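You operate a simulated robot arm through the tools that you are given. There is no shell and no other tool. Be economical: measure what you need, move in short steps, check, and stop when the job is done.

You are at the controls of a simulated two-armed robot. One attempt, no reset.

JOB
On the top of the dispatch bench, fold the cloth in half.

It is judged by the outcome, as a careful person would: the job done as asked, and still so three seconds after it is handed in. It fails if anything else is knocked over, pushed out of place, dropped, spilled or broken. Flat cloth is picked up by pressing the open fingertips on it (5 to 10 N) and closing them slowly along it; thin cloth reads only 2 to 8 mm in the jaws.

ROBOT AND FRAMES
Two 7-joint arms with two-finger grippers on one trunk, on a base that drives. Base frame: it is fixed to the floor where the robot stands at the start and does not move with it; the origin is under the middle of the robot, x ahead of it, y to its left, z up; the surface under the hand at the start is at about z = 0.86. Units: m, degrees, N and s.
The left shoulder is at the start at [0.064, 0.175, 1.127], the right one opposite. With the tool pointing down near the work surface each hand reaches from about 0.26 to 0.86 m from the robot's upright axis, wherever it stands, measured 20 degrees to its own side. Places, roughly: top of the dispatch bench [0.6, -0.8, 0.9]. Payload 2.94 kg a hand.
The TCP of each hand is the grasp point between the finger pads, 0.03 m short of the fingertips. In the tool frame z runs along the fingers and y along their closing line. The gripper opens to 0.138 m. The gripper's body begins 0.109 m behind the TCP.
Orientation is told as [roll, pitch, yaw] about the base's x, y, z axes, in that order, counted from this pose: with the fingers straight down and closing along the base's y, the tool's x points along the base's -x, its y along +y and its z along -z.

CONTROLS
- The arms move only by the tool drive_tool. It takes "left_commands", "right_commands" or both (then of equal length, played together; a hand with none holds still); each is a list of rows, each a list of 7 numbers: the opening, from 0 (shut) to 1 (fully open), then the shift along the base's x, y, z in m, then the turn, a rotation vector about the base's x, y, z in degrees. In form: [[grip, dx, dy, dz, wx, wy, wz], ...]. A call has 1 to 12 rows; each row shifts and turns the commanded pose from where the row before left it. Each row takes 0.2 s and may step no farther than 0.05 m and 8.6 degrees from the row before; otherwise, or with a gripper value out of range, the whole call is refused. A pose out of reach is approached as far as the arm can. The call stops where the force on the tool passes 40 N (or 10 N more than at its start, if that is more) or the arm is blocked; 0.2 s more then pass. The fingers move at their own pace and stop on an object; they squeeze with about 31 N. The grip force told is the motor's: it shows also when the fingers shut on nothing. Time passes only in rows, and 0.2 s behind the last, so rows that do not move let the fingers close. It gives the time, the measured TCP pose, the force on the tool (base axes), the opening and the grip force at its end, in the units of the frame above (readings bear some noise), with the torque about the TCP (base axes, N m) and any sound that the robot's microphone picked up, and new pictures: "show" is both (left out), scene, wrist or none (wrist: the cameras of the hands that moved).
- Cameras (640 x 400 px; columns grow to the right, rows downward): "scene" is now at [0.1267, -0.032, 1.5821]; the picture's right is [-0.55, -0.84, 0.00], its down [-0.76, 0.50, -0.43] and it looks along [0.36, -0.24, -0.90] (base axes); focal length 271 px, centre (320, 200). "left" rides on the left gripper at [0.071, -0.019, -0.146] in its tool frame; the picture's right is [0.26, 0.97, 0.00], its down [-0.85, 0.23, -0.48] and it looks along [-0.46, 0.12, 0.88] (tool axes); focal length 280 px, centre (320, 200). "right" rides on the right gripper at [0.071, 0.019, -0.146] in its tool frame; the picture's right is [-0.26, 0.97, 0.00], its down [-0.85, -0.23, -0.48] and it looks along [-0.46, -0.12, 0.88] (tool axes); focal length 280 px, centre (320, 200).
- move_column(by): slides the trunk up (or, below 0, down) by that many m; the arms and the scene camera ride with it, the base frame stays. It gives what a move gives, with no picture.
- drive_base(legs): drives the robot by 1 to 6 legs, each [ahead, turn to the left] in m and degrees, along the robot's own axes; the way and the turn of a leg run together, so that a leg with both is an arc; at most 1.5 m and 180 degrees a leg. The arms and the cameras ride along, it lands a little off, and it stops where it bumps. It gives what a move gives, and a new picture of the scene camera.
- aim_head(pan, tilt): turns the head with the scene camera to pan (to the left, within 120 degrees either way) and tilt (down, from -29 to 69), counted from straight ahead of the robot. It gives what a move gives, and a new picture of the scene camera.
- locate(camera, pixels): for up to 12 pixels [column, row] of the newest picture of that camera ("zoom" is the newest enlarged one), the place [x, y, z] in the base frame of the surface seen there, good to about 0.002 m. The clock stands still meanwhile.
- enlarge(camera, box): a new picture of the part [left, top, right, bottom] of that camera's present view, enlarged. The clock stands still meanwhile.
- job_done(): hands the job in; it is judged then, once.

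Keep the steps short. Do not move on a guess: measure, check each grasp and each placing, and mend mistakes. In all there are 80 turns and 260 pictures (those below and enlarged ones count). Leave the grippers open and the arms clear of the work at the hand-in unless told otherwise, and finish with a single line.

The tools are called after "Call:" by a JSON object that holds its "method" and its "body". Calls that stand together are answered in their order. drive_tool: Moves the arms, as the interface text tells. Its arguments: {"type":"object","properties":{"left_commands":{"type":"array","items":{"type":"array","items":{"type":"number"}}},"right_commands":{"type":"array","items":{"type":"array","items":{"type":"number"}}},"show":{"type":"string","enum":["both","scene","wrist","none"]}},"required":[]} The other tools are called the same way: move_column (by) slides the trunk up or down; drive_base (legs) drives the base; aim_head (pan, tilt) turns the head that bears the scene camera; locate (camera, pixels) gives the place of the surface under pixels of a picture; enlarge (camera, box) takes an enlarged picture of a part of a camera's view; job_done () hands the job in.

At the start:

```text
time: 0.0
left_tool_pos: [0.5084, 0.0481, 1.0395]
left_tool_rot: [0.0, -0.1, 0.0]
left_force: [-0.3, 0.0, 0.1]
left_moment: [-0.02, 0.01, 0.0]
left_width: 0.1377
left_gripper_force: 0.0
right_tool_pos: [0.3712, -0.3502, 0.9958]
right_tool_rot: [0.0, -0.1, -0.1]
right_force: [-0.5, 0.0, 0.4]
right_moment: [0.0, -0.01, -0.04]
right_width: 0.1377
right_gripper_force: 0.1
trunk travel left (down, up): [-0.3, 0.434]
robot x, y, heading: [0.0019, 0.0026, -0.1]
head pan, tilt: [-33.3, 64.6]
```

scene: 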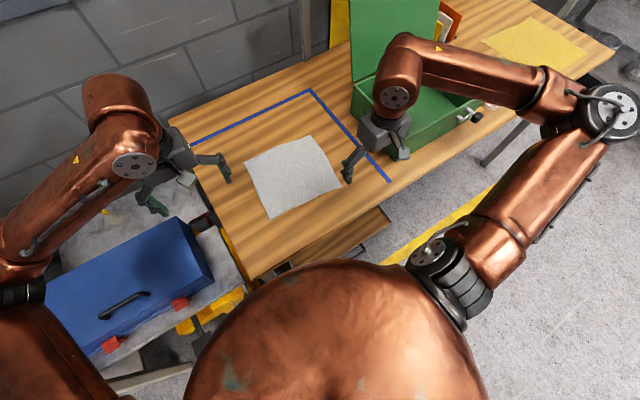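
right: 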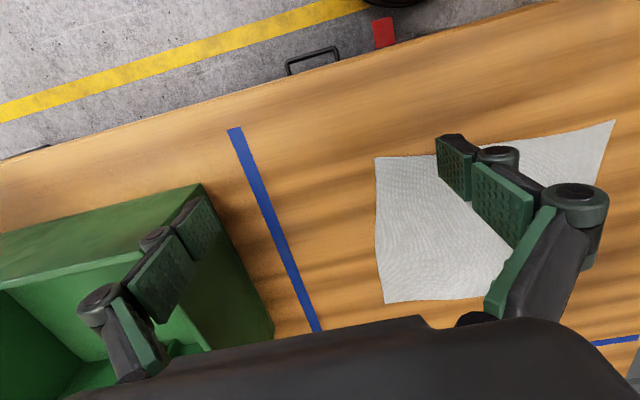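
left: 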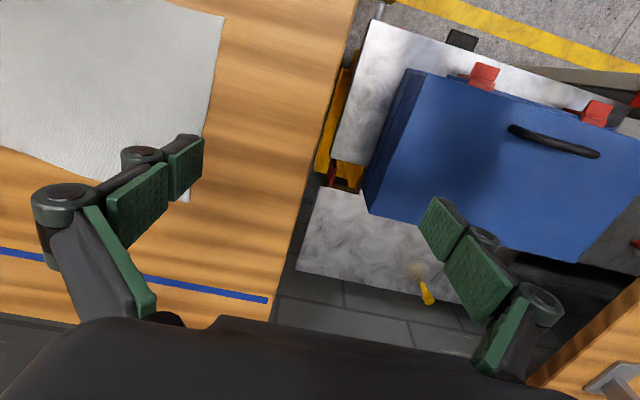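

I see a white cloth near (295,177) and a yellow cloth near (535,45). First I measure both, and the benches.

Call:
{"method": "locate", "body": {"camera": "scene", "pixels": [[245, 162], [314, 136], [340, 182], [268, 218], [295, 177], [482, 42], [527, 18], [585, 52], [560, 70], [220, 230], [400, 170], [600, 45]]}}

Call:
{"method": "aim_head", "body": {"pan": -60, "tilt": 45}}

```text
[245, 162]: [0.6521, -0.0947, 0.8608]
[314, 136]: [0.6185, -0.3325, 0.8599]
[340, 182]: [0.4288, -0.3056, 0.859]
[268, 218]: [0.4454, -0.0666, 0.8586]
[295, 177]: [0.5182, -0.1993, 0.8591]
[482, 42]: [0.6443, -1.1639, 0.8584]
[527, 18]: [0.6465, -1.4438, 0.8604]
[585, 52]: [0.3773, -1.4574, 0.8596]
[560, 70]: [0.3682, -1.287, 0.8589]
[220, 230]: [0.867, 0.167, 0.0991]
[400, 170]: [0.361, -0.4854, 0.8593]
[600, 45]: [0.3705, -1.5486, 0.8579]
```

```text
time: 0.9
left_tool_pos: [0.5077, 0.0475, 1.0387]
left_tool_rot: [0.1, 0.0, 0.0]
left_force: [0.1, 0.0, -0.6]
left_moment: [0.04, -0.02, 0.03]
left_width: 0.1381
left_gripper_force: 0.1
right_tool_pos: [0.3715, -0.3497, 0.9965]
right_tool_rot: [0.1, 0.1, -0.1]
right_force: [0.3, 0.3, -0.7]
right_moment: [0.03, 0.02, 0.05]
right_width: 0.1379
right_gripper_force: 0.0
trunk travel left (down, up): [-0.3, 0.434]
robot x, y, heading: [-0.0007, 0.0009, -0.0]
head pan, tilt: [-60.0, 45.0]
```

scene: 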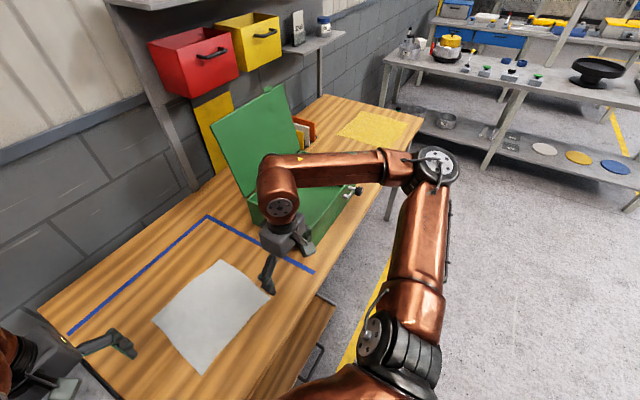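

One bench, with the white cloth on it; the yellow patch at (372,127) may be a mat or another cloth. I enlarge both.

Call:
{"method": "enlarge", "body": {"camera": "scene", "box": [320, 90, 440, 165]}}

Call:
{"method": "enlarge", "body": {"camera": "scene", "box": [80, 210, 336, 370]}}

```text
5.33 times, centred on (380, 128) of scene
```

zoom: 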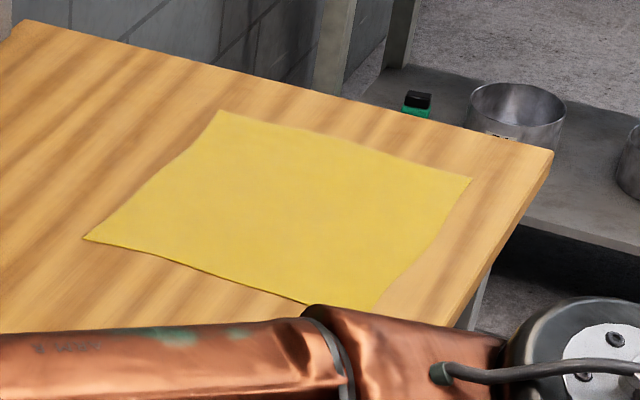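

```text
2.50 times, centred on (208, 290) of scene
```

zoom: 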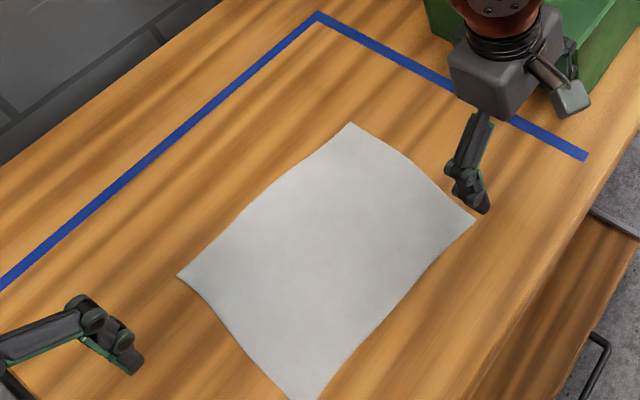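

Both look like sheets. I check the texture of the white one from the wrist cameras.

Call:
{"method": "enlarge", "body": {"camera": "right", "box": [360, 110, 640, 310]}}

Call:
{"method": "enlarge", "body": {"camera": "left", "box": [0, 0, 240, 210]}}

Call:
{"method": "aim_head", "body": {"pan": -75, "tilt": 30}}

```text
2.00 times, centred on (500, 210) of right
```

zoom: 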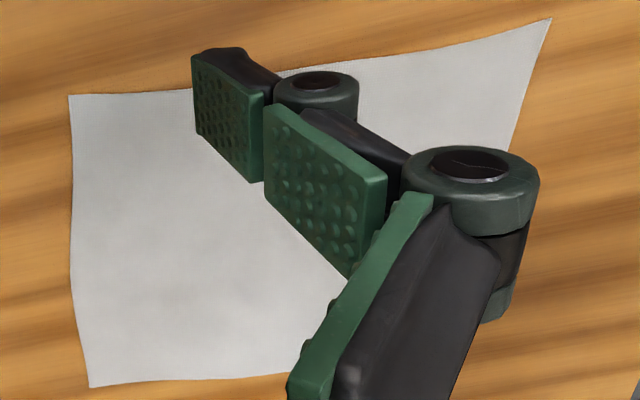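

```text
1.90 times, centred on (120, 105) of left
```

zoom: 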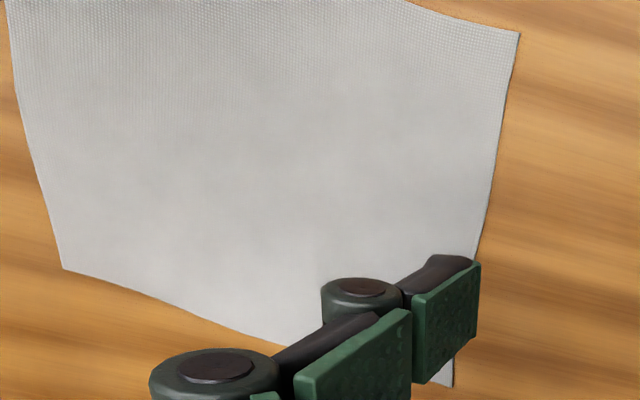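

```text
time: 1.7
left_tool_pos: [0.5082, 0.0479, 1.0385]
left_tool_rot: [-0.1, 0.0, 0.0]
left_force: [0.0, 0.0, 0.1]
left_moment: [-0.02, 0.0, 0.0]
left_width: 0.138
left_gripper_force: 0.1
right_tool_pos: [0.371, -0.3512, 0.9954]
right_tool_rot: [0.0, 0.0, -0.1]
right_force: [0.3, -1.0, -0.7]
right_moment: [0.0, 0.02, 0.0]
right_width: 0.1382
right_gripper_force: 0.0
trunk travel left (down, up): [-0.3, 0.434]
robot x, y, heading: [-0.001, -0.0024, 0.0]
head pan, tilt: [-75.0, 30.0]
```

scene: 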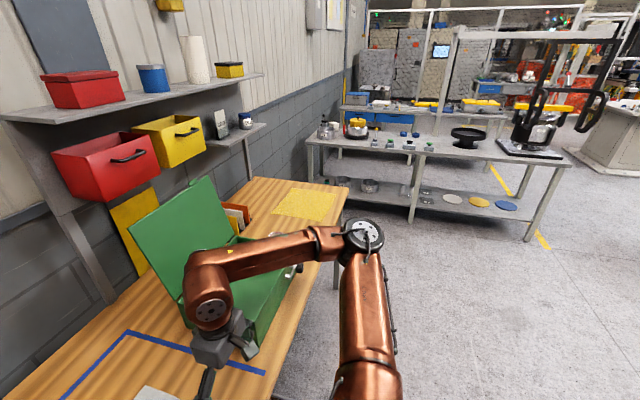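

The white sheet is a woven cloth in the marked area beneath the arms, so it is the one to fold. I aim back at it and enlarge for exact corners.

Call:
{"method": "aim_head", "body": {"pan": -25, "tilt": 60}}

Call:
{"method": "drive_tool", "body": {"right_commands": [[0.3, -0.02, 0, 0.02, 0, 0, 0], [0.3, -0.02, 0, 0.02, 0, 0, 0]], "left_commands": [[0.3, -0.03, 0, 0.0, 0, 0, 0], [0.3, -0.03, 0, 0.0, 0, 0, 0]], "show": "scene"}}

Call:
{"method": "enlarge", "body": {"camera": "scene", "box": [200, 110, 400, 235]}}

```text
time: 2.9
left_tool_pos: [0.5085, 0.0464, 1.0382]
left_tool_rot: [0.0, 0.1, 0.0]
left_force: [-0.6, -0.2, 0.4]
left_moment: [0.01, -0.03, 0.01]
left_width: 0.1381
left_gripper_force: 0.1
right_tool_pos: [0.3711, -0.3514, 0.9955]
right_tool_rot: [0.0, 0.0, -0.1]
right_force: [0.1, 0.2, 0.2]
right_moment: [0.03, 0.02, 0.01]
right_width: 0.1379
right_gripper_force: 0.1
trunk travel left (down, up): [-0.3, 0.434]
robot x, y, heading: [0.003, -0.0063, 0.3]
head pan, tilt: [-25.0, 60.0]
```

scene: 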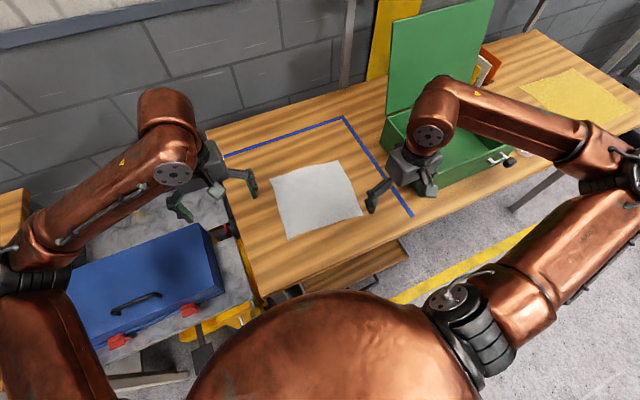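

```text
time: 3.5
left_tool_pos: [0.4482, 0.0478, 1.0378]
left_tool_rot: [0.2, 0.0, 0.0]
left_force: [1.1, -1.2, -0.2]
left_moment: [0.04, -0.01, 0.0]
left_width: 0.0841
left_gripper_force: 1.6
right_tool_pos: [0.3309, -0.3502, 1.035]
right_tool_rot: [0.0, 0.0, 0.0]
right_force: [0.3, -0.5, -0.7]
right_moment: [0.03, 0.01, 0.03]
right_width: 0.0841
right_gripper_force: 1.3
trunk travel left (down, up): [-0.3, 0.434]
robot x, y, heading: [0.0006, 0.0028, -0.1]
head pan, tilt: [-25.0, 60.0]
```

scene: 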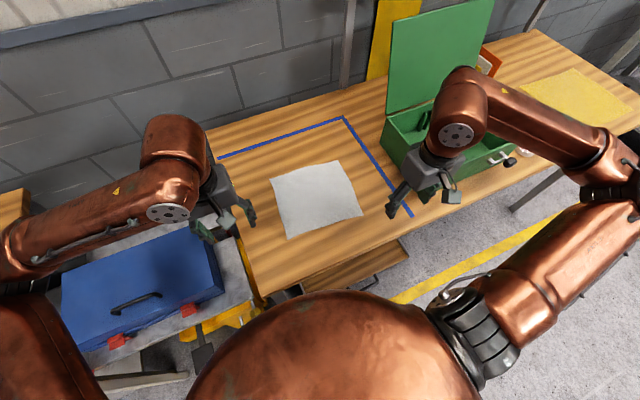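

```text
3.20 times, centred on (300, 172) of scene
```

zoom: 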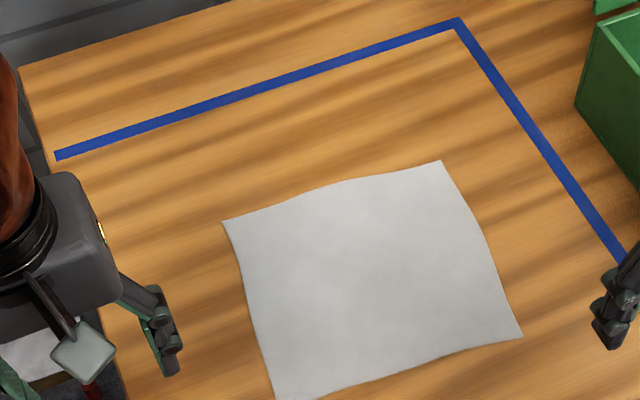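

The cloth is clear. I locate corners, edge points, blue line and green box.

Call:
{"method": "locate", "body": {"camera": "zoom", "pixels": [[223, 222], [441, 162], [520, 335], [280, 398], [345, 183], [485, 240], [400, 370], [250, 310], [575, 105], [620, 180], [457, 22], [300, 388]]}}

Call:
{"method": "locate", "body": {"camera": "scene", "pixels": [[288, 238], [362, 215], [410, 215], [255, 302], [410, 245], [385, 140], [415, 190]]}}

```text
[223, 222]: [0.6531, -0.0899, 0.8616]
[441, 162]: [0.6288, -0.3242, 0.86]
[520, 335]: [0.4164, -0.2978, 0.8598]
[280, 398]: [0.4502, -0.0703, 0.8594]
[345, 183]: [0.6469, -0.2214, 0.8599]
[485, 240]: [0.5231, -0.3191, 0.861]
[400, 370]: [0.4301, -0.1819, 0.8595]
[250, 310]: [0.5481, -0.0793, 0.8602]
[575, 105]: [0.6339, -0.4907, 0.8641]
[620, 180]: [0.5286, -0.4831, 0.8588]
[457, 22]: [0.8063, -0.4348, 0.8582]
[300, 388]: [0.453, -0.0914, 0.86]
```

```text
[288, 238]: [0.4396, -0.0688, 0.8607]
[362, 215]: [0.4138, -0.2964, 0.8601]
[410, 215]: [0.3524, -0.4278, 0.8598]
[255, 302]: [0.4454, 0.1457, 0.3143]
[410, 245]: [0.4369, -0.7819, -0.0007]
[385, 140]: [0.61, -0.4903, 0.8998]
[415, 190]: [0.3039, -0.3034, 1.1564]
```

The cloth is 0.235 (along y) by 0.215. I will fold the near edge (C–D) onto the far edge (A–B), each hand pinching the near edge 3 cm in from a corner. Move both above these points.

Call:
{"method": "drive_tool", "body": {"left_commands": [[0.26, -0.001, -0.0245, -0.018, 0, 0, -1], [0.26, -0.001, -0.0245, -0.018, 0, 0, -1], [0.26, -0.001, -0.0245, -0.018, 0, 0, -1], [0.26, -0.001, -0.0245, -0.018, 0, 0, -1], [0.26, -0.001, -0.0245, -0.018, 0, 0, -1], [0.26, -0.001, -0.0245, -0.018, 0, 0, -1], [0.26, 0, 0, 0, 0, 0, 0]], "right_commands": [[0.26, 0.0155, 0.0138, -0.0175, 0, 0, -1], [0.26, 0.0155, 0.0138, -0.0175, 0, 0, -1], [0.26, 0.0155, 0.0138, -0.0175, 0, 0, -1], [0.26, 0.0155, 0.0138, -0.0175, 0, 0, -1], [0.26, 0.0155, 0.0138, -0.0175, 0, 0, -1], [0.26, 0.0155, 0.0138, -0.0175, 0, 0, -1], [0.26, 0, 0, 0, 0, 0, 0]]}}

```text
time: 5.1
left_tool_pos: [0.4412, -0.0993, 0.9305]
left_tool_rot: [0.1, -0.1, -6.0]
left_force: [0.2, 0.3, 0.0]
left_moment: [-0.02, -0.07, 0.04]
left_width: 0.036
left_gripper_force: 0.1
right_tool_pos: [0.4237, -0.2676, 0.9304]
right_tool_rot: [0.0, 0.1, -6.0]
right_force: [-1.0, 0.1, 0.7]
right_moment: [0.03, -0.01, 0.01]
right_width: 0.036
right_gripper_force: 0.1
trunk travel left (down, up): [-0.3, 0.434]
robot x, y, heading: [-0.0006, -0.0047, -0.1]
head pan, tilt: [-25.0, 60.0]
```

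scene: 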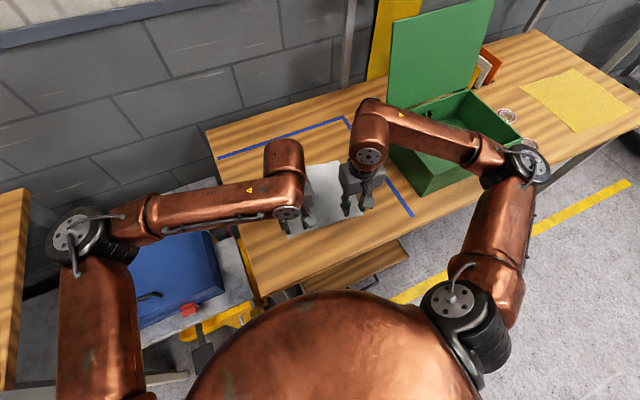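
right: 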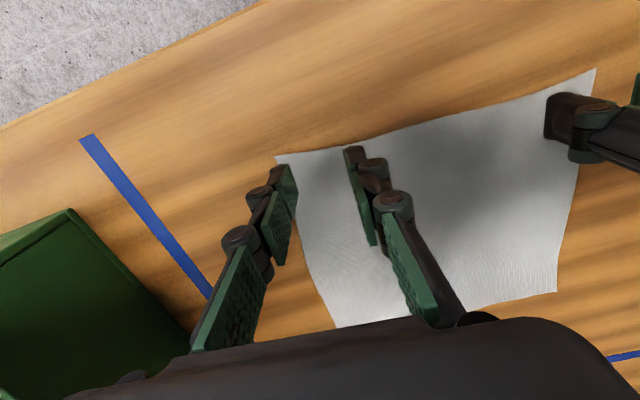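
left: 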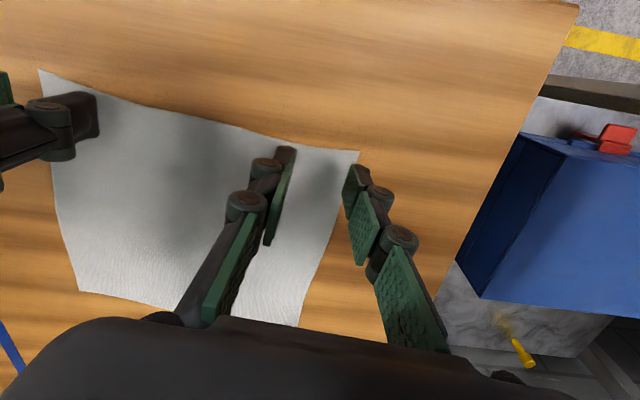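

The fingertips hang over the near corners. I descend to just above the cloth.

Call:
{"method": "drive_tool", "body": {"left_commands": [[0.26, 0, 0, -0.02, 0, 0, 0], [0.26, 0, 0, -0.015, 0, 0, 0], [0.26, 0, 0, -0.002, 0, 0, 0], [0.26, 0, 0, -0.002, 0, 0, 0], [0.26, 0, 0, 0, 0, 0, 0]], "right_commands": [[0.26, 0, 0, -0.02, 0, 0, 0], [0.26, 0, 0, -0.015, 0, 0, 0], [0.26, 0, 0, -0.002, 0, 0, 0], [0.26, 0, 0, -0.002, 0, 0, 0], [0.26, 0, 0, 0, 0, 0, 0]]}}

```text
time: 6.3
left_tool_pos: [0.4424, -0.0997, 0.8919]
left_tool_rot: [0.1, 0.0, -6.0]
left_force: [-0.4, 0.0, 0.3]
left_moment: [-0.03, 0.01, 0.02]
left_width: 0.036
left_gripper_force: 0.1
right_tool_pos: [0.424, -0.2682, 0.8906]
right_tool_rot: [0.0, 0.0, -6.0]
right_force: [0.9, 0.5, 1.6]
right_moment: [-0.07, -0.05, 0.0]
right_width: 0.0355
right_gripper_force: 0.1
trunk travel left (down, up): [-0.3, 0.434]
robot x, y, heading: [-0.0005, -0.0016, 0.1]
head pan, tilt: [-25.0, 60.0]
```

scene: 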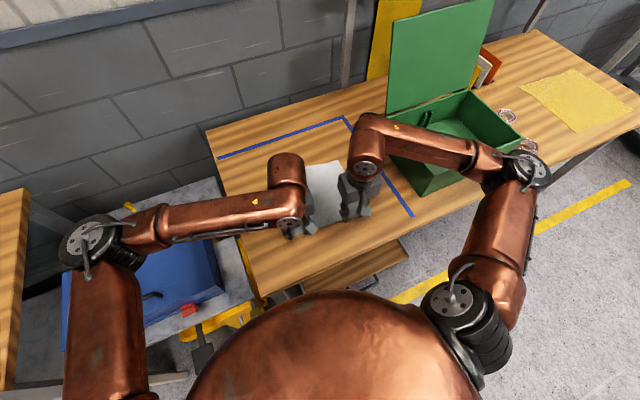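
right: 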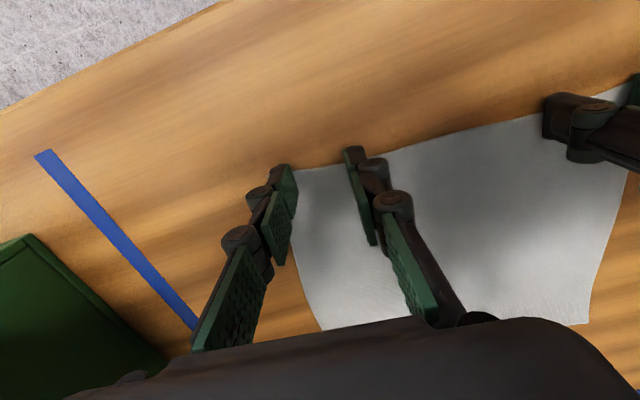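
left: 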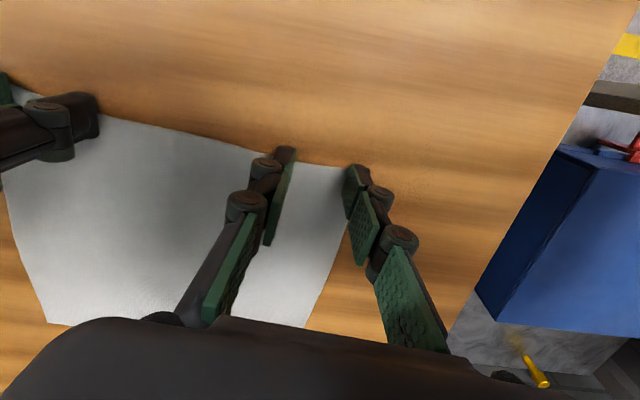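

Outer fingers look right at the corners. I enlarge to see whether they are over cloth.

Call:
{"method": "enlarge", "body": {"camera": "left", "box": [220, 110, 420, 235]}}

Call:
{"method": "enlarge", "body": {"camera": "right", "box": [220, 110, 420, 235]}}

```text
3.20 times, centred on (320, 172) of left
```

zoom: 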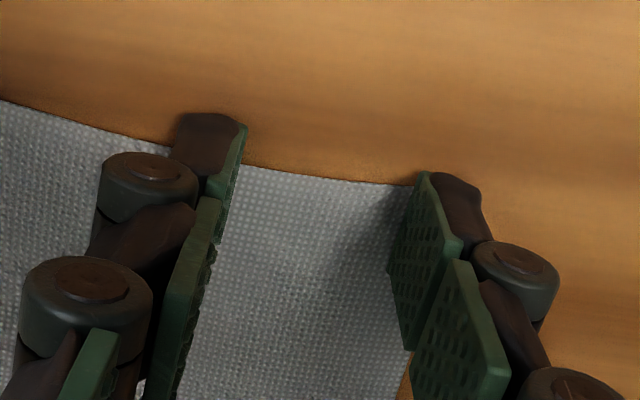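

```text
3.20 times, centred on (320, 172) of right
```

zoom: 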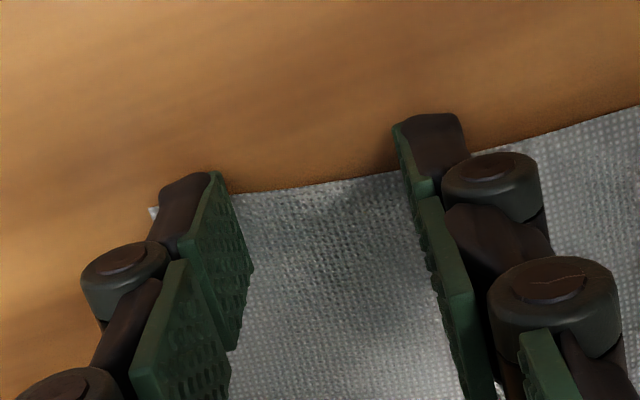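

Left outer finger sits at the very corner, so I shift it 5 mm inward, both 3 mm farther onto the cloth, then press gently.

Call:
{"method": "drive_tool", "body": {"left_commands": [[0.26, 0.003, -0.006, 0.0, 0, 0, 0], [0.26, 0, 0, -0.002, 0, 0, 0], [0.26, 0, 0, -0.001, 0, 0, 0], [0.26, 0, 0, 0, 0, 0, 0]], "right_commands": [[0.26, 0.003, 0, 0.0, 0, 0, 0], [0.26, 0, 0, -0.001, 0, 0, 0], [0.26, 0, 0, -0.001, 0, 0, 0], [0.26, 0, 0, 0, 0, 0, 0]], "show": "none"}}

```text
time: 7.3
left_tool_pos: [0.4455, -0.1039, 0.8904]
left_tool_rot: [-0.1, -0.2, -6.0]
left_force: [3.9, -1.0, 17.3]
left_moment: [0.06, -0.09, -0.01]
left_width: 0.036
left_gripper_force: 0.3
right_tool_pos: [0.4269, -0.268, 0.8906]
right_tool_rot: [0.1, -0.1, -6.1]
right_force: [0.7, -1.8, 14.4]
right_moment: [-0.19, -0.08, -0.01]
right_width: 0.0361
right_gripper_force: 0.1
trunk travel left (down, up): [-0.3, 0.434]
robot x, y, heading: [-0.0026, 0.0018, 0.0]
head pan, tilt: [-25.0, 60.0]
```

Forces 17 and 14 N are too high; I ease both off a bit.

Call:
{"method": "drive_tool", "body": {"left_commands": [[0.26, 0, 0, 0.001, 0, 0, 0], [0.26, 0, 0, 0, 0, 0, 0]], "right_commands": [[0.26, 0, 0, 0.0007, 0, 0, 0], [0.26, 0, 0, 0, 0, 0, 0]], "show": "none"}}

```text
time: 7.9
left_tool_pos: [0.4436, -0.1049, 0.8904]
left_tool_rot: [-0.1, -0.1, -6.0]
left_force: [2.5, -0.2, 17.4]
left_moment: [-0.11, -0.11, -0.01]
left_width: 0.0362
left_gripper_force: 0.8
right_tool_pos: [0.4273, -0.2678, 0.8908]
right_tool_rot: [0.0, -0.1, -6.2]
right_force: [2.0, -1.3, 15.0]
right_moment: [-0.18, -0.11, 0.0]
right_width: 0.0359
right_gripper_force: 0.1
trunk travel left (down, up): [-0.3, 0.434]
robot x, y, heading: [0.0, -0.0035, 0.1]
head pan, tilt: [-25.0, 60.0]
```

Still 17/15 N. Ease further.

Call:
{"method": "drive_tool", "body": {"left_commands": [[0.26, 0, 0, 0.001, 0, 0, 0], [0.26, 0, 0, 0, 0, 0, 0]], "right_commands": [[0.26, 0, 0, 0.0008, 0, 0, 0], [0.26, 0, 0, 0, 0, 0, 0]], "show": "none"}}

```text
time: 8.5
left_tool_pos: [0.4447, -0.1042, 0.8903]
left_tool_rot: [0.0, 0.0, -5.9]
left_force: [1.6, -1.1, 13.8]
left_moment: [-0.09, -0.07, 0.0]
left_width: 0.0361
left_gripper_force: 0.2
right_tool_pos: [0.4262, -0.2688, 0.8912]
right_tool_rot: [-0.1, 0.0, -6.1]
right_force: [1.0, -0.4, 7.1]
right_moment: [-0.06, -0.03, 0.02]
right_width: 0.0357
right_gripper_force: 0.1
trunk travel left (down, up): [-0.3, 0.434]
robot x, y, heading: [-0.0017, 0.0018, 0.2]
head pan, tilt: [-25.0, 60.0]
```

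Right is at 7 N. I close sequentially so cloth isn't stretched between hands: left lifts 5 mm clear, right closes slowly.

Call:
{"method": "drive_tool", "body": {"left_commands": [[0.26, 0, 0, 0.006, 0, 0, 0], [0.26, 0, 0, 0, 0, 0, 0], [0.26, 0, 0, 0, 0, 0, 0], [0.26, 0, 0, 0, 0, 0, 0], [0.26, 0, 0, 0, 0, 0, 0], [0.26, 0, 0, 0, 0, 0, 0], [0.26, 0, 0, 0, 0, 0, 0], [0.26, 0, 0, 0, 0, 0, 0], [0.26, 0, 0, 0, 0, 0, 0], [0.26, 0, 0, 0, 0, 0, 0], [0.26, 0, 0, 0, 0, 0, 0], [0.26, 0, 0, 0, 0, 0, 0]], "right_commands": [[0.26, 0, 0, 0, 0, 0, 0], [0.23, 0, 0, 0, 0, 0, 0], [0.2, 0, 0, 0, 0, 0, 0], [0.17, 0, 0, 0, 0, 0, 0], [0.14, 0, 0, 0, 0, 0, 0], [0.11, 0, 0, 0, 0, 0, 0], [0.08, 0, 0, 0, 0, 0, 0], [0.05, 0, 0, 0, 0, 0, 0], [0.02, 0, 0, 0, 0, 0, 0], [0, 0, 0, 0, 0, 0, 0], [0, 0, 0, 0, 0, 0, 0], [0, 0, 0, 0, 0, 0, 0]]}}

```text
time: 11.1
left_tool_pos: [0.4452, -0.1046, 0.897]
left_tool_rot: [0.0, -0.1, -6.0]
left_force: [0.8, 0.2, 0.6]
left_moment: [0.03, -0.03, 0.04]
left_width: 0.036
left_gripper_force: 0.1
right_tool_pos: [0.4279, -0.2682, 0.8914]
right_tool_rot: [-0.1, -0.1, -6.1]
right_force: [-0.6, -0.7, -0.9]
right_moment: [-0.04, 0.03, 0.01]
right_width: 0.0058
right_gripper_force: 30.6
trunk travel left (down, up): [-0.3, 0.434]
robot x, y, heading: [0.0005, -0.0029, -0.1]
head pan, tilt: [-25.0, 60.0]
```

scene: 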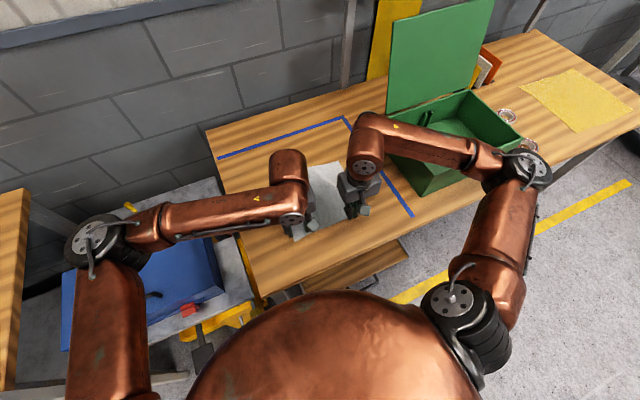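
right: 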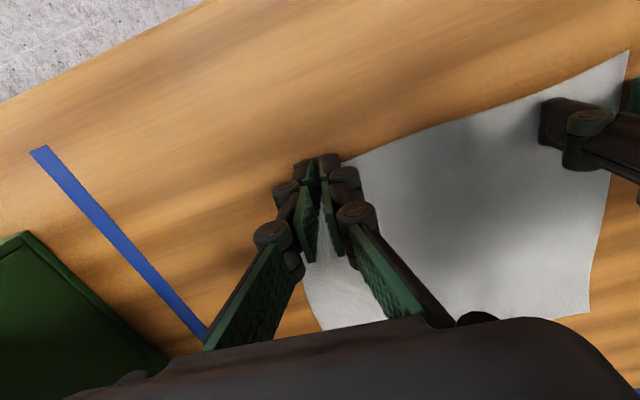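
left: 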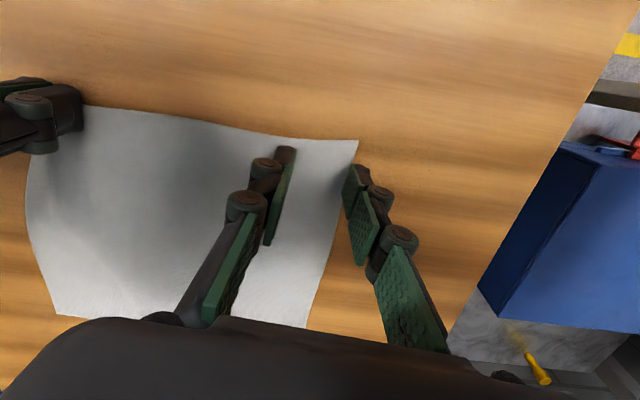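

Right reads 5.8 mm with 31 N: cloth caught. Now press the left hand.

Call:
{"method": "drive_tool", "body": {"left_commands": [[0.26, 0, 0, -0.003, 0, 0, 0], [0.26, 0, 0, -0.0015, 0, 0, 0], [0.26, 0, 0, 0, 0, 0, 0]], "show": "none"}}

```text
time: 11.9
left_tool_pos: [0.4458, -0.105, 0.8912]
left_tool_rot: [-0.1, 0.0, -6.0]
left_force: [0.0, -0.4, -0.2]
left_moment: [-0.01, -0.02, 0.0]
left_width: 0.0361
left_gripper_force: 0.0
right_tool_pos: [0.4267, -0.2678, 0.8903]
right_tool_rot: [0.0, 0.0, -6.1]
right_force: [0.2, -0.1, -1.0]
right_moment: [0.03, 0.02, 0.03]
right_width: 0.0007
right_gripper_force: 24.2
trunk travel left (down, up): [-0.3, 0.434]
robot x, y, heading: [0.0003, 0.0004, -0.2]
head pan, tilt: [-25.0, 60.0]
```

Right width fell to 0.7 mm — the cloth probably slipped out. I look.

Call:
{"method": "enlarge", "body": {"camera": "right", "box": [220, 110, 420, 235]}}

```text
3.20 times, centred on (320, 172) of right
```

zoom: 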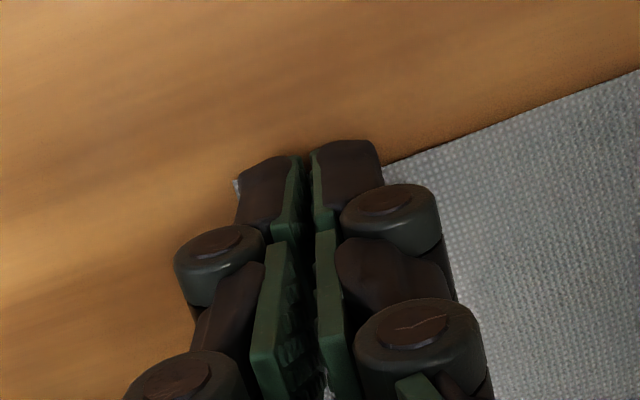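

The ridge squeezed out. I open the right again and look from both wrist cameras before retrying deeper on the cloth.

Call:
{"method": "drive_tool", "body": {"right_commands": [[0.1, 0, 0, 0.004, 0, 0, 0], [0.3, 0, 0, 0.004, 0, 0, 0], [0.3, 0.005, 0.002, 0, 0, 0, 0], [0.3, 0, 0, 0, 0, 0, 0]], "left_commands": [[0.26, 0, 0, 0.004, 0, 0, 0], [0.3, 0, 0, 0, 0, 0, 0], [0.3, 0.005, -0.002, 0, 0, 0, 0], [0.3, 0, 0, 0, 0, 0, 0]], "show": "wrist"}}

Call:
{"method": "enlarge", "body": {"camera": "right", "box": [220, 110, 420, 235]}}

```text
time: 12.9
left_tool_pos: [0.4506, -0.1058, 0.897]
left_tool_rot: [-0.1, -0.1, -5.9]
left_force: [0.8, -0.4, -0.3]
left_moment: [-0.01, -0.03, -0.02]
left_width: 0.0413
left_gripper_force: 0.0
right_tool_pos: [0.4326, -0.2659, 0.8995]
right_tool_rot: [0.0, 0.0, -6.0]
right_force: [0.3, -0.5, -1.0]
right_moment: [-0.03, 0.0, 0.01]
right_width: 0.041
right_gripper_force: 0.0
trunk travel left (down, up): [-0.3, 0.434]
robot x, y, heading: [0.0046, -0.0022, -0.2]
head pan, tilt: [-25.0, 60.0]
```

right: 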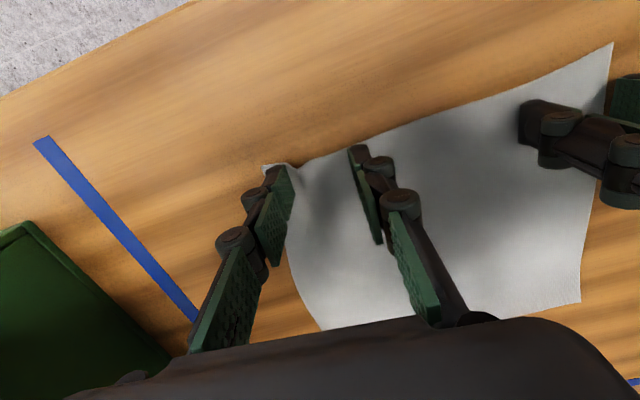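
left: 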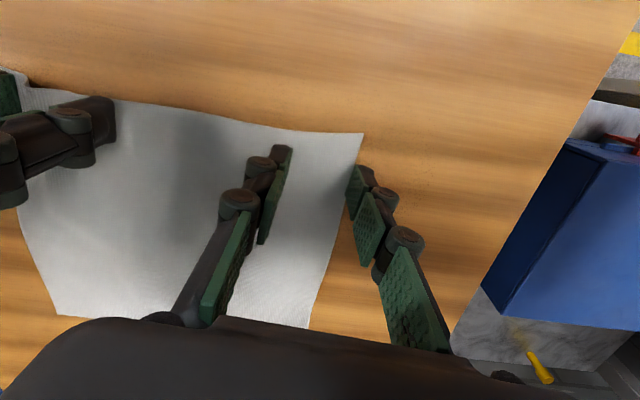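

```text
3.20 times, centred on (320, 172) of right
```

zoom: 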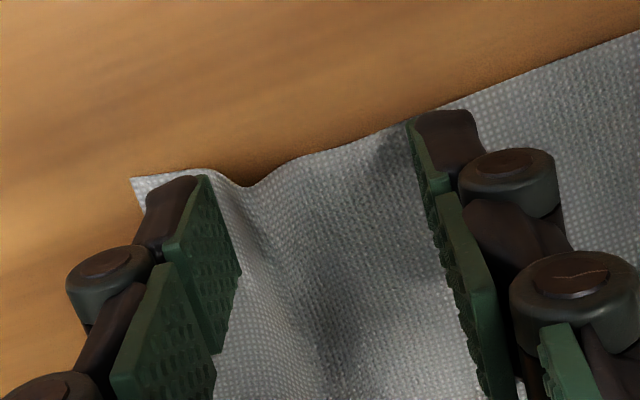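

A small ridge now stands between the right fingers. I press the right hand again (about 8 N).

Call:
{"method": "drive_tool", "body": {"right_commands": [[0.3, 0, -0.001, -0.006, 0, 0, 0], [0.3, 0, 0, -0.0025, 0, 0, 0], [0.3, 0, 0, 0, 0, 0, 0]], "show": "none"}}

```text
time: 13.7
left_tool_pos: [0.4499, -0.1056, 0.8961]
left_tool_rot: [0.0, 0.0, -6.0]
left_force: [0.4, -0.7, 0.9]
left_moment: [0.01, 0.02, 0.0]
left_width: 0.0415
left_gripper_force: 0.1
right_tool_pos: [0.4313, -0.2667, 0.8922]
right_tool_rot: [0.1, -0.1, -6.1]
right_force: [-0.5, -0.3, 6.9]
right_moment: [-0.05, 0.0, 0.03]
right_width: 0.0413
right_gripper_force: 0.1
trunk travel left (down, up): [-0.3, 0.434]
robot x, y, heading: [-0.0, -0.0009, -0.2]
head pan, tilt: [-25.0, 60.0]
```

6.9 N. Close slowly, pressing down a fraction as it closes, and stop at about 8 mm to read the force.

Call:
{"method": "drive_tool", "body": {"right_commands": [[0.28, 0, 0, -0.0005, 0, 0, 0], [0.26, 0, 0, 0, 0, 0, 0], [0.24, 0, 0, -0.0003, 0, 0, 0], [0.22, 0, 0, 0, 0, 0, 0], [0.2, 0, 0, -0.0003, 0, 0, 0], [0.18, 0, 0, 0, 0, 0, 0], [0.16, 0, 0, -0.0003, 0, 0, 0], [0.14, 0, 0, 0, 0, 0, 0], [0.12, 0, 0, -0.0003, 0, 0, 0], [0.1, 0, 0, 0, 0, 0, 0]], "show": "none"}}

Call:
{"method": "enlarge", "body": {"camera": "right", "box": [220, 110, 420, 235]}}

```text
time: 15.9
left_tool_pos: [0.45, -0.1067, 0.8963]
left_tool_rot: [0.1, 0.0, -6.0]
left_force: [0.0, -0.4, 0.0]
left_moment: [0.01, -0.03, -0.01]
left_width: 0.0412
left_gripper_force: 0.1
right_tool_pos: [0.4305, -0.2663, 0.8897]
right_tool_rot: [-0.1, -0.1, -6.1]
right_force: [-0.4, -1.3, 21.8]
right_moment: [-0.01, 0.04, 0.03]
right_width: 0.0131
right_gripper_force: 0.0
trunk travel left (down, up): [-0.3, 0.434]
robot x, y, heading: [0.0021, -0.0024, -0.0]
head pan, tilt: [-25.0, 60.0]
```

```text
3.20 times, centred on (320, 172) of right
```

zoom: 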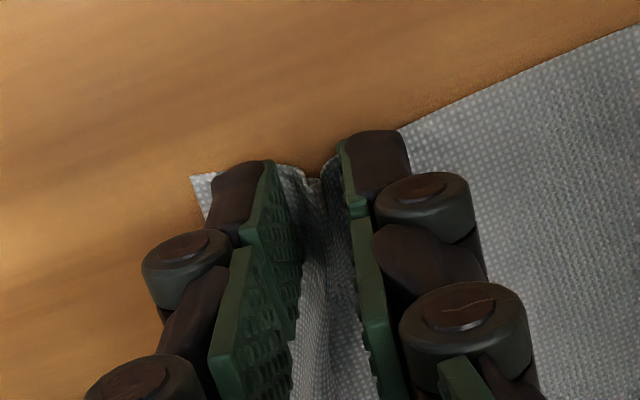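

A ridge rises nicely. Force is 22 N, so I ease 1 mm and close fully.

Call:
{"method": "drive_tool", "body": {"right_commands": [[0.09, 0, 0, 0.0005, 0, 0, 0], [0.07, 0, 0, 0.0003, 0, 0, 0], [0.05, 0, 0, 0, 0, 0, 0], [0.03, 0, 0, 0, 0, 0, 0], [0.01, 0, 0, 0, 0, 0, 0], [0, 0, 0, 0, 0, 0, 0], [0, 0, 0, 0, 0, 0, 0], [0, 0, 0, 0, 0, 0, 0], [0, 0, 0, 0, 0, 0, 0], [0, 0, 0, 0, 0, 0, 0]], "show": "none"}}

Call:
{"method": "enlarge", "body": {"camera": "right", "box": [220, 110, 420, 235]}}

```text
time: 18.1
left_tool_pos: [0.4493, -0.1061, 0.8954]
left_tool_rot: [0.0, 0.0, -6.1]
left_force: [0.0, 0.0, -0.3]
left_moment: [0.02, -0.01, 0.02]
left_width: 0.0415
left_gripper_force: 0.1
right_tool_pos: [0.4319, -0.2666, 0.891]
right_tool_rot: [0.1, 0.1, -6.1]
right_force: [0.3, -0.2, -0.9]
right_moment: [0.03, 0.03, 0.01]
right_width: 0.0067
right_gripper_force: 33.8
trunk travel left (down, up): [-0.3, 0.434]
robot x, y, heading: [0.0015, 0.0009, -0.2]
head pan, tilt: [-25.0, 60.0]
```

```text
3.20 times, centred on (320, 172) of right
```

zoom: 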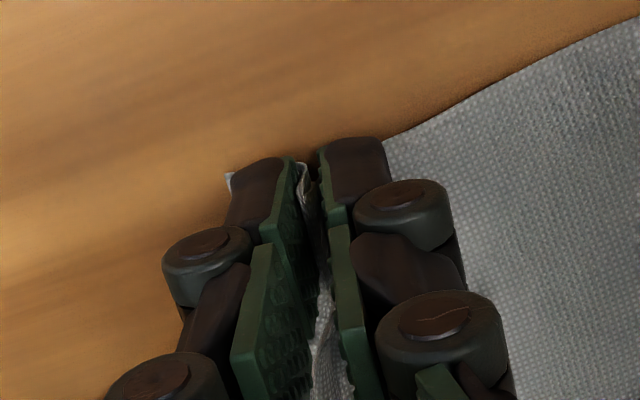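

Held at 6.7 mm. I raise the right slightly to test and press the left.

Call:
{"method": "drive_tool", "body": {"right_commands": [[0, 0, 0, 0.003, 0, 0, 0], [0, 0, 0, 0.003, 0, 0, 0], [0, 0, 0, 0, 0, 0, 0], [0, 0, 0, 0, 0, 0, 0]], "left_commands": [[0.3, 0, 0, -0.003, 0, 0, 0], [0.3, 0, 0, -0.002, 0, 0, 0], [0.3, 0, 0, -0.001, 0, 0, 0], [0.3, 0, 0, 0, 0, 0, 0]], "show": "wrist"}}

```text
time: 19.1
left_tool_pos: [0.4504, -0.1066, 0.8909]
left_tool_rot: [0.0, -0.1, -6.0]
left_force: [1.0, 0.4, 4.6]
left_moment: [-0.1, 0.02, 0.01]
left_width: 0.0413
left_gripper_force: 0.0
right_tool_pos: [0.4321, -0.2665, 0.8954]
right_tool_rot: [-0.1, 0.0, -6.1]
right_force: [0.2, 0.0, -0.9]
right_moment: [0.01, -0.01, 0.01]
right_width: 0.0041
right_gripper_force: 27.8
trunk travel left (down, up): [-0.3, 0.434]
robot x, y, heading: [-0.0012, -0.0013, -0.2]
head pan, tilt: [-25.0, 60.0]
```

right: 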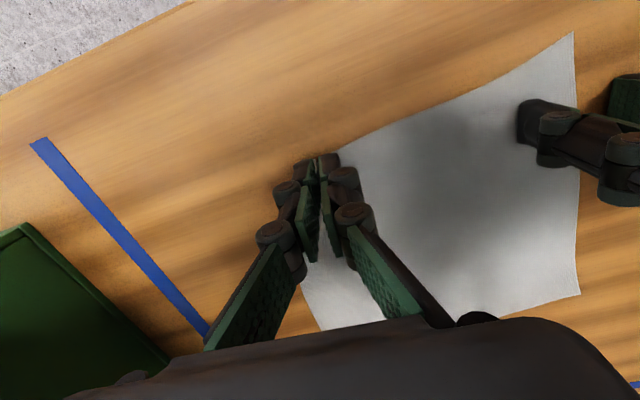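
left: 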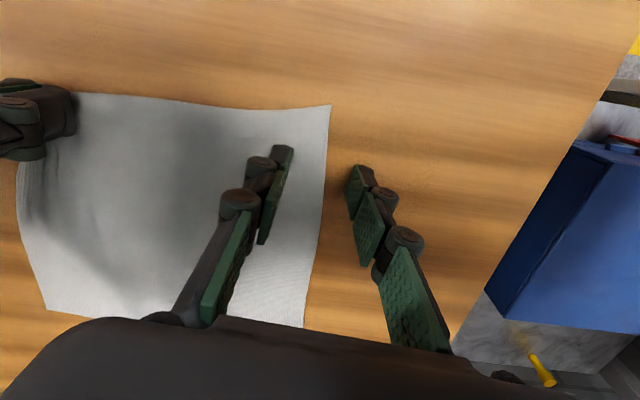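

Right holds 4 mm of cloth, but the cloth slid about 1.5 cm and the left outer finger is off it. I raise the left, and turn it diagonally to take corner D. First locate D.

Call:
{"method": "locate", "body": {"camera": "left", "pixels": [[328, 107], [322, 170], [250, 109], [305, 325], [47, 308]]}}

Call:
{"method": "drive_tool", "body": {"left_commands": [[0.3, 0, 0, 0.01, 0, 0, 0], [0.3, 0, 0, 0.02, 0, 0, -7.5], [0.3, 0, 0, 0.01, 0, 0, -8], [0.3, 0, 0, 0, 0, 0, -8], [0.3, 0, 0, 0, 0, 0, -8], [0.3, 0, 0, 0, 0, 0, -8]], "show": "wrist"}}

```text
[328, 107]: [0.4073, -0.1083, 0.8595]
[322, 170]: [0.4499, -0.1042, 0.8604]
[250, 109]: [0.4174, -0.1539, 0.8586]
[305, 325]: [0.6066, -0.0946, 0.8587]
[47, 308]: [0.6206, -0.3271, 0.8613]
```

```text
time: 20.5
left_tool_pos: [0.4496, -0.107, 0.9306]
left_tool_rot: [0.0, 0.0, -45.6]
left_force: [-0.4, 0.4, -0.4]
left_moment: [0.01, 0.02, 0.02]
left_width: 0.0413
left_gripper_force: 0.1
right_tool_pos: [0.4323, -0.2674, 0.8954]
right_tool_rot: [0.0, 0.0, -6.1]
right_force: [-0.2, 0.2, -0.6]
right_moment: [0.02, 0.05, 0.0]
right_width: 0.0037
right_gripper_force: 28.1
trunk travel left (down, up): [-0.3, 0.434]
robot x, y, heading: [0.0002, 0.0014, 0.1]
head pan, tilt: [-25.0, 60.0]
```

left: 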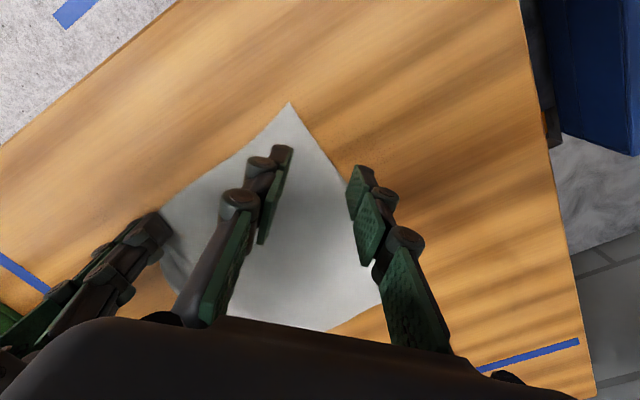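

D is at (0.407, -0.108). I move left to a point 3 cm inside the corner on its bisector and go down to just above the cloth.

Call:
{"method": "drive_tool", "body": {"left_commands": [[0.22, -0.0098, -0.0115, 0, 0, 0, 0], [0.22, -0.0098, -0.0115, 0, 0, 0, 0], [0.22, 0, 0, -0.02, 0, 0, 0], [0.22, 0, 0, -0.014, 0, 0, 0], [0.22, 0, 0, 0, 0, 0, 0]], "show": "wrist"}}

Call:
{"method": "enlarge", "body": {"camera": "left", "box": [200, 90, 440, 240]}}

```text
time: 21.7
left_tool_pos: [0.4307, -0.1292, 0.8955]
left_tool_rot: [0.0, 0.1, -45.5]
left_force: [0.3, 0.5, 0.5]
left_moment: [0.01, -0.02, 0.03]
left_width: 0.0304
left_gripper_force: 0.1
right_tool_pos: [0.4317, -0.2672, 0.8963]
right_tool_rot: [0.0, 0.0, -6.1]
right_force: [0.1, 0.8, 0.1]
right_moment: [0.03, -0.04, -0.02]
right_width: 0.0043
right_gripper_force: 27.5
trunk travel left (down, up): [-0.3, 0.434]
robot x, y, heading: [-0.0012, -0.0003, 0.2]
head pan, tilt: [-25.0, 60.0]
```

left: 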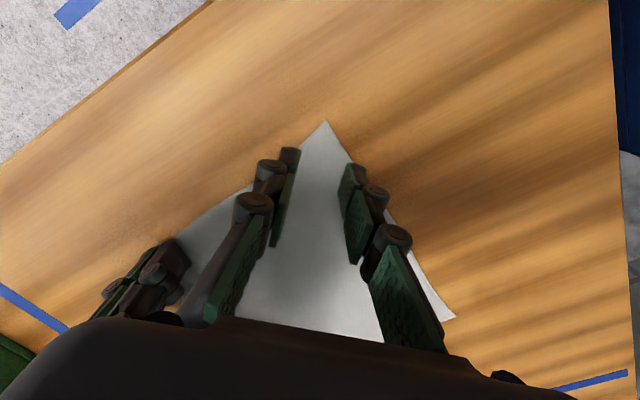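

```text
2.67 times, centred on (320, 165) of left
```

zoom: 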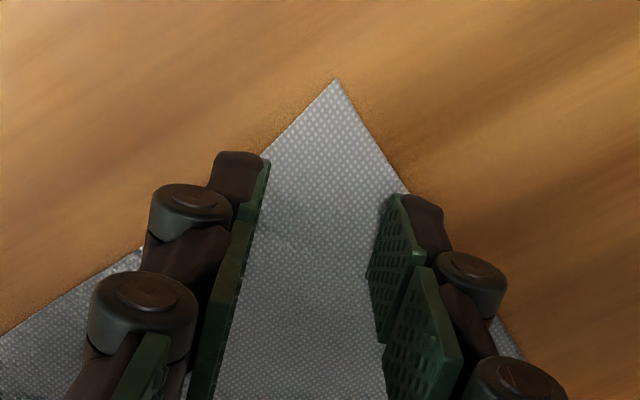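

Well aligned, fingers at the very edges. I go 5 mm further in and press.

Call:
{"method": "drive_tool", "body": {"left_commands": [[0.21, 0.004, -0.004, 0, 0, 0, 0], [0.21, 0, 0, -0.003, 0, 0, 0], [0.21, 0, 0, -0.002, 0, 0, 0], [0.21, 0, 0, 0, 0, 0, 0]], "show": "none"}}

```text
time: 22.7
left_tool_pos: [0.435, -0.1333, 0.8914]
left_tool_rot: [0.0, 0.0, -45.6]
left_force: [0.2, -0.2, 0.5]
left_moment: [0.02, -0.03, -0.01]
left_width: 0.0292
left_gripper_force: 0.1
right_tool_pos: [0.4321, -0.2675, 0.8953]
right_tool_rot: [0.0, 0.0, -6.2]
right_force: [-0.3, -0.5, -0.2]
right_moment: [0.25, -0.11, -0.01]
right_width: 0.0013
right_gripper_force: 24.6
trunk travel left (down, up): [-0.3, 0.434]
robot x, y, heading: [0.0026, -0.0006, -0.3]
head pan, tilt: [-25.0, 60.0]
```

Right width is down to 1.3 mm; check it.

Call:
{"method": "enlarge", "body": {"camera": "right", "box": [220, 110, 420, 235]}}

```text
3.20 times, centred on (320, 172) of right
```

zoom: 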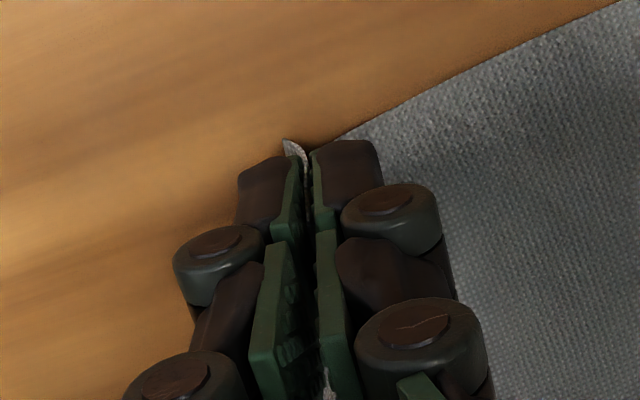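

Cloth still shows between the tips. I test by raising the right 2.5 cm (left up a little too).

Call:
{"method": "drive_tool", "body": {"right_commands": [[0, 0, 0, 0.008, 0, 0, 0], [0, 0, 0, 0.008, 0, 0, 0], [0, 0, 0, 0.008, 0, 0, 0], [0, 0, 0, 0, 0, 0, 0]], "left_commands": [[0.21, 0, 0, 0.01, 0, 0, 0], [0.21, 0, 0, 0.01, 0, 0, 0], [0.21, 0, 0, 0.01, 0, 0, 0], [0.21, 0, 0, 0, 0, 0, 0]], "show": "wrist"}}

```text
time: 23.7
left_tool_pos: [0.4344, -0.1329, 0.9215]
left_tool_rot: [-0.1, 0.0, -45.5]
left_force: [0.8, 0.1, 0.5]
left_moment: [0.04, -0.01, 0.02]
left_width: 0.0292
left_gripper_force: 0.1
right_tool_pos: [0.4327, -0.2682, 0.9185]
right_tool_rot: [0.0, 0.0, -6.1]
right_force: [0.3, 1.4, -2.0]
right_moment: [-0.06, 0.01, -0.01]
right_width: 0.0061
right_gripper_force: 35.7
trunk travel left (down, up): [-0.3, 0.434]
robot x, y, heading: [-0.0011, 0.0011, -0.1]
head pan, tilt: [-25.0, 60.0]
```

right: 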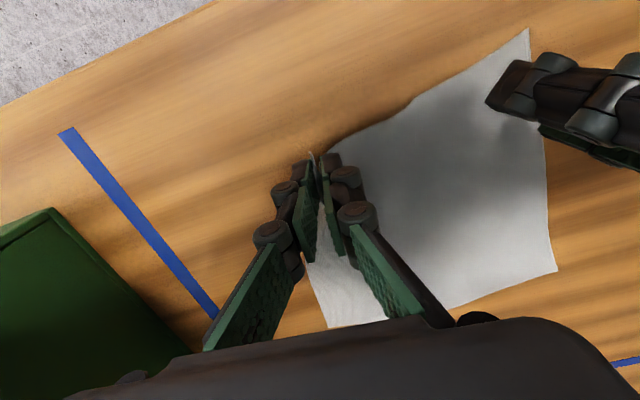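
left: 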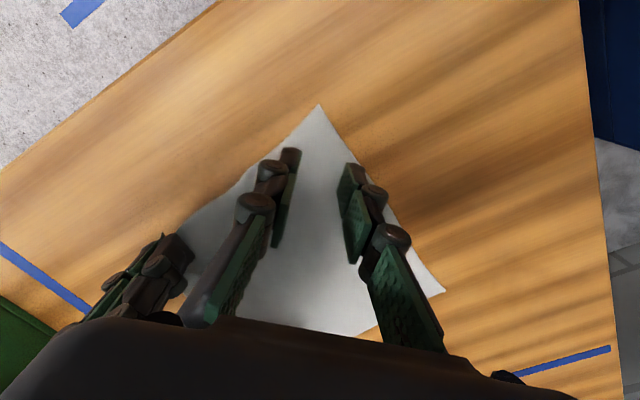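

The right hold lifts the cloth. I locate D again, and lower the right back.

Call:
{"method": "locate", "body": {"camera": "left", "pixels": [[319, 106], [443, 292], [350, 155]]}}

Call:
{"method": "drive_tool", "body": {"right_commands": [[0, 0, 0, -0.008, 0, 0, 0], [0, 0, 0, -0.006, 0, 0, 0], [0, 0, 0, 0, 0, 0, 0]], "left_commands": [[0.21, 0, 0, -0.01, 0, 0, 0], [0.21, 0, 0, -0.01, 0, 0, 0], [0.21, 0, 0, -0.005, 0, 0, 0]], "show": "none"}}

Call:
{"method": "enlarge", "body": {"camera": "left", "box": [200, 90, 440, 240]}}

```text
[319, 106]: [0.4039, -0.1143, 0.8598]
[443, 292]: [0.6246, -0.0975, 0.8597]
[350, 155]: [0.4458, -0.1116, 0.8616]
```

```text
time: 24.5
left_tool_pos: [0.4344, -0.1349, 0.8951]
left_tool_rot: [0.0, 0.1, -45.5]
left_force: [0.4, 0.2, -0.2]
left_moment: [0.0, -0.03, -0.01]
left_width: 0.0291
left_gripper_force: 0.1
right_tool_pos: [0.4321, -0.2662, 0.9058]
right_tool_rot: [0.0, 0.0, -6.0]
right_force: [-0.4, 1.0, 4.3]
right_moment: [0.14, -0.15, -0.01]
right_width: 0.0003
right_gripper_force: 30.4
trunk travel left (down, up): [-0.3, 0.434]
robot x, y, heading: [-0.0004, -0.0002, -0.3]
head pan, tilt: [-25.0, 60.0]
```

```text
2.67 times, centred on (320, 165) of left
```

zoom: 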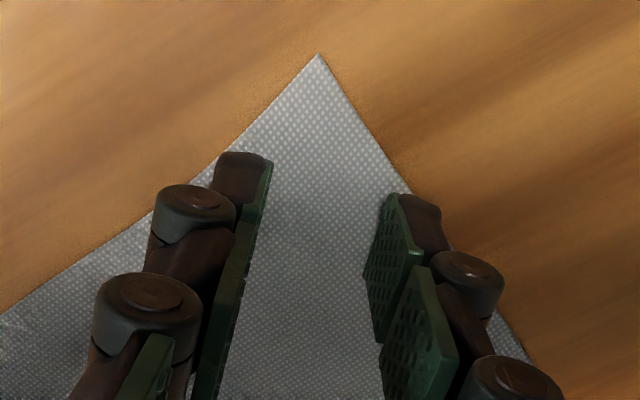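

Right width reads 0.3 mm again; check whether it still holds.

Call:
{"method": "enlarge", "body": {"camera": "right", "box": [220, 110, 420, 235]}}

```text
3.20 times, centred on (320, 172) of right
```

zoom: 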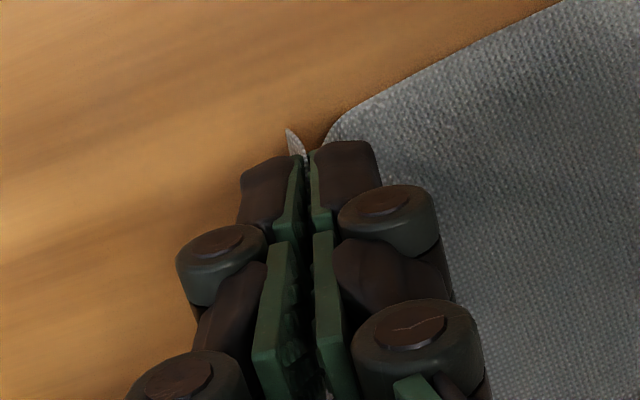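

Still held. Now shift left 3 mm in −y and press.

Call:
{"method": "drive_tool", "body": {"left_commands": [[0.21, -0.002, -0.004, 0, 0, 0, 0], [0.21, 0, 0, -0.003, 0, 0, 0], [0.21, 0, 0, -0.002, 0, 0, 0], [0.21, 0, 0, -0.001, 0, 0, 0], [0.21, 0, 0, 0, 0, 0, 0]], "show": "none"}}

```text
time: 25.7
left_tool_pos: [0.4322, -0.1383, 0.8913]
left_tool_rot: [0.0, 0.0, -45.5]
left_force: [1.2, 0.3, 5.8]
left_moment: [-0.03, 0.04, -0.01]
left_width: 0.029
left_gripper_force: 0.1
right_tool_pos: [0.4318, -0.2659, 0.9052]
right_tool_rot: [0.0, -0.1, -6.0]
right_force: [-0.4, 5.0, 1.4]
right_moment: [-0.04, 0.01, 0.1]
right_width: 0.0035
right_gripper_force: 38.6
trunk travel left (down, up): [-0.3, 0.434]
robot x, y, heading: [0.0025, -0.0005, 0.1]
head pan, tilt: [-25.0, 60.0]
```

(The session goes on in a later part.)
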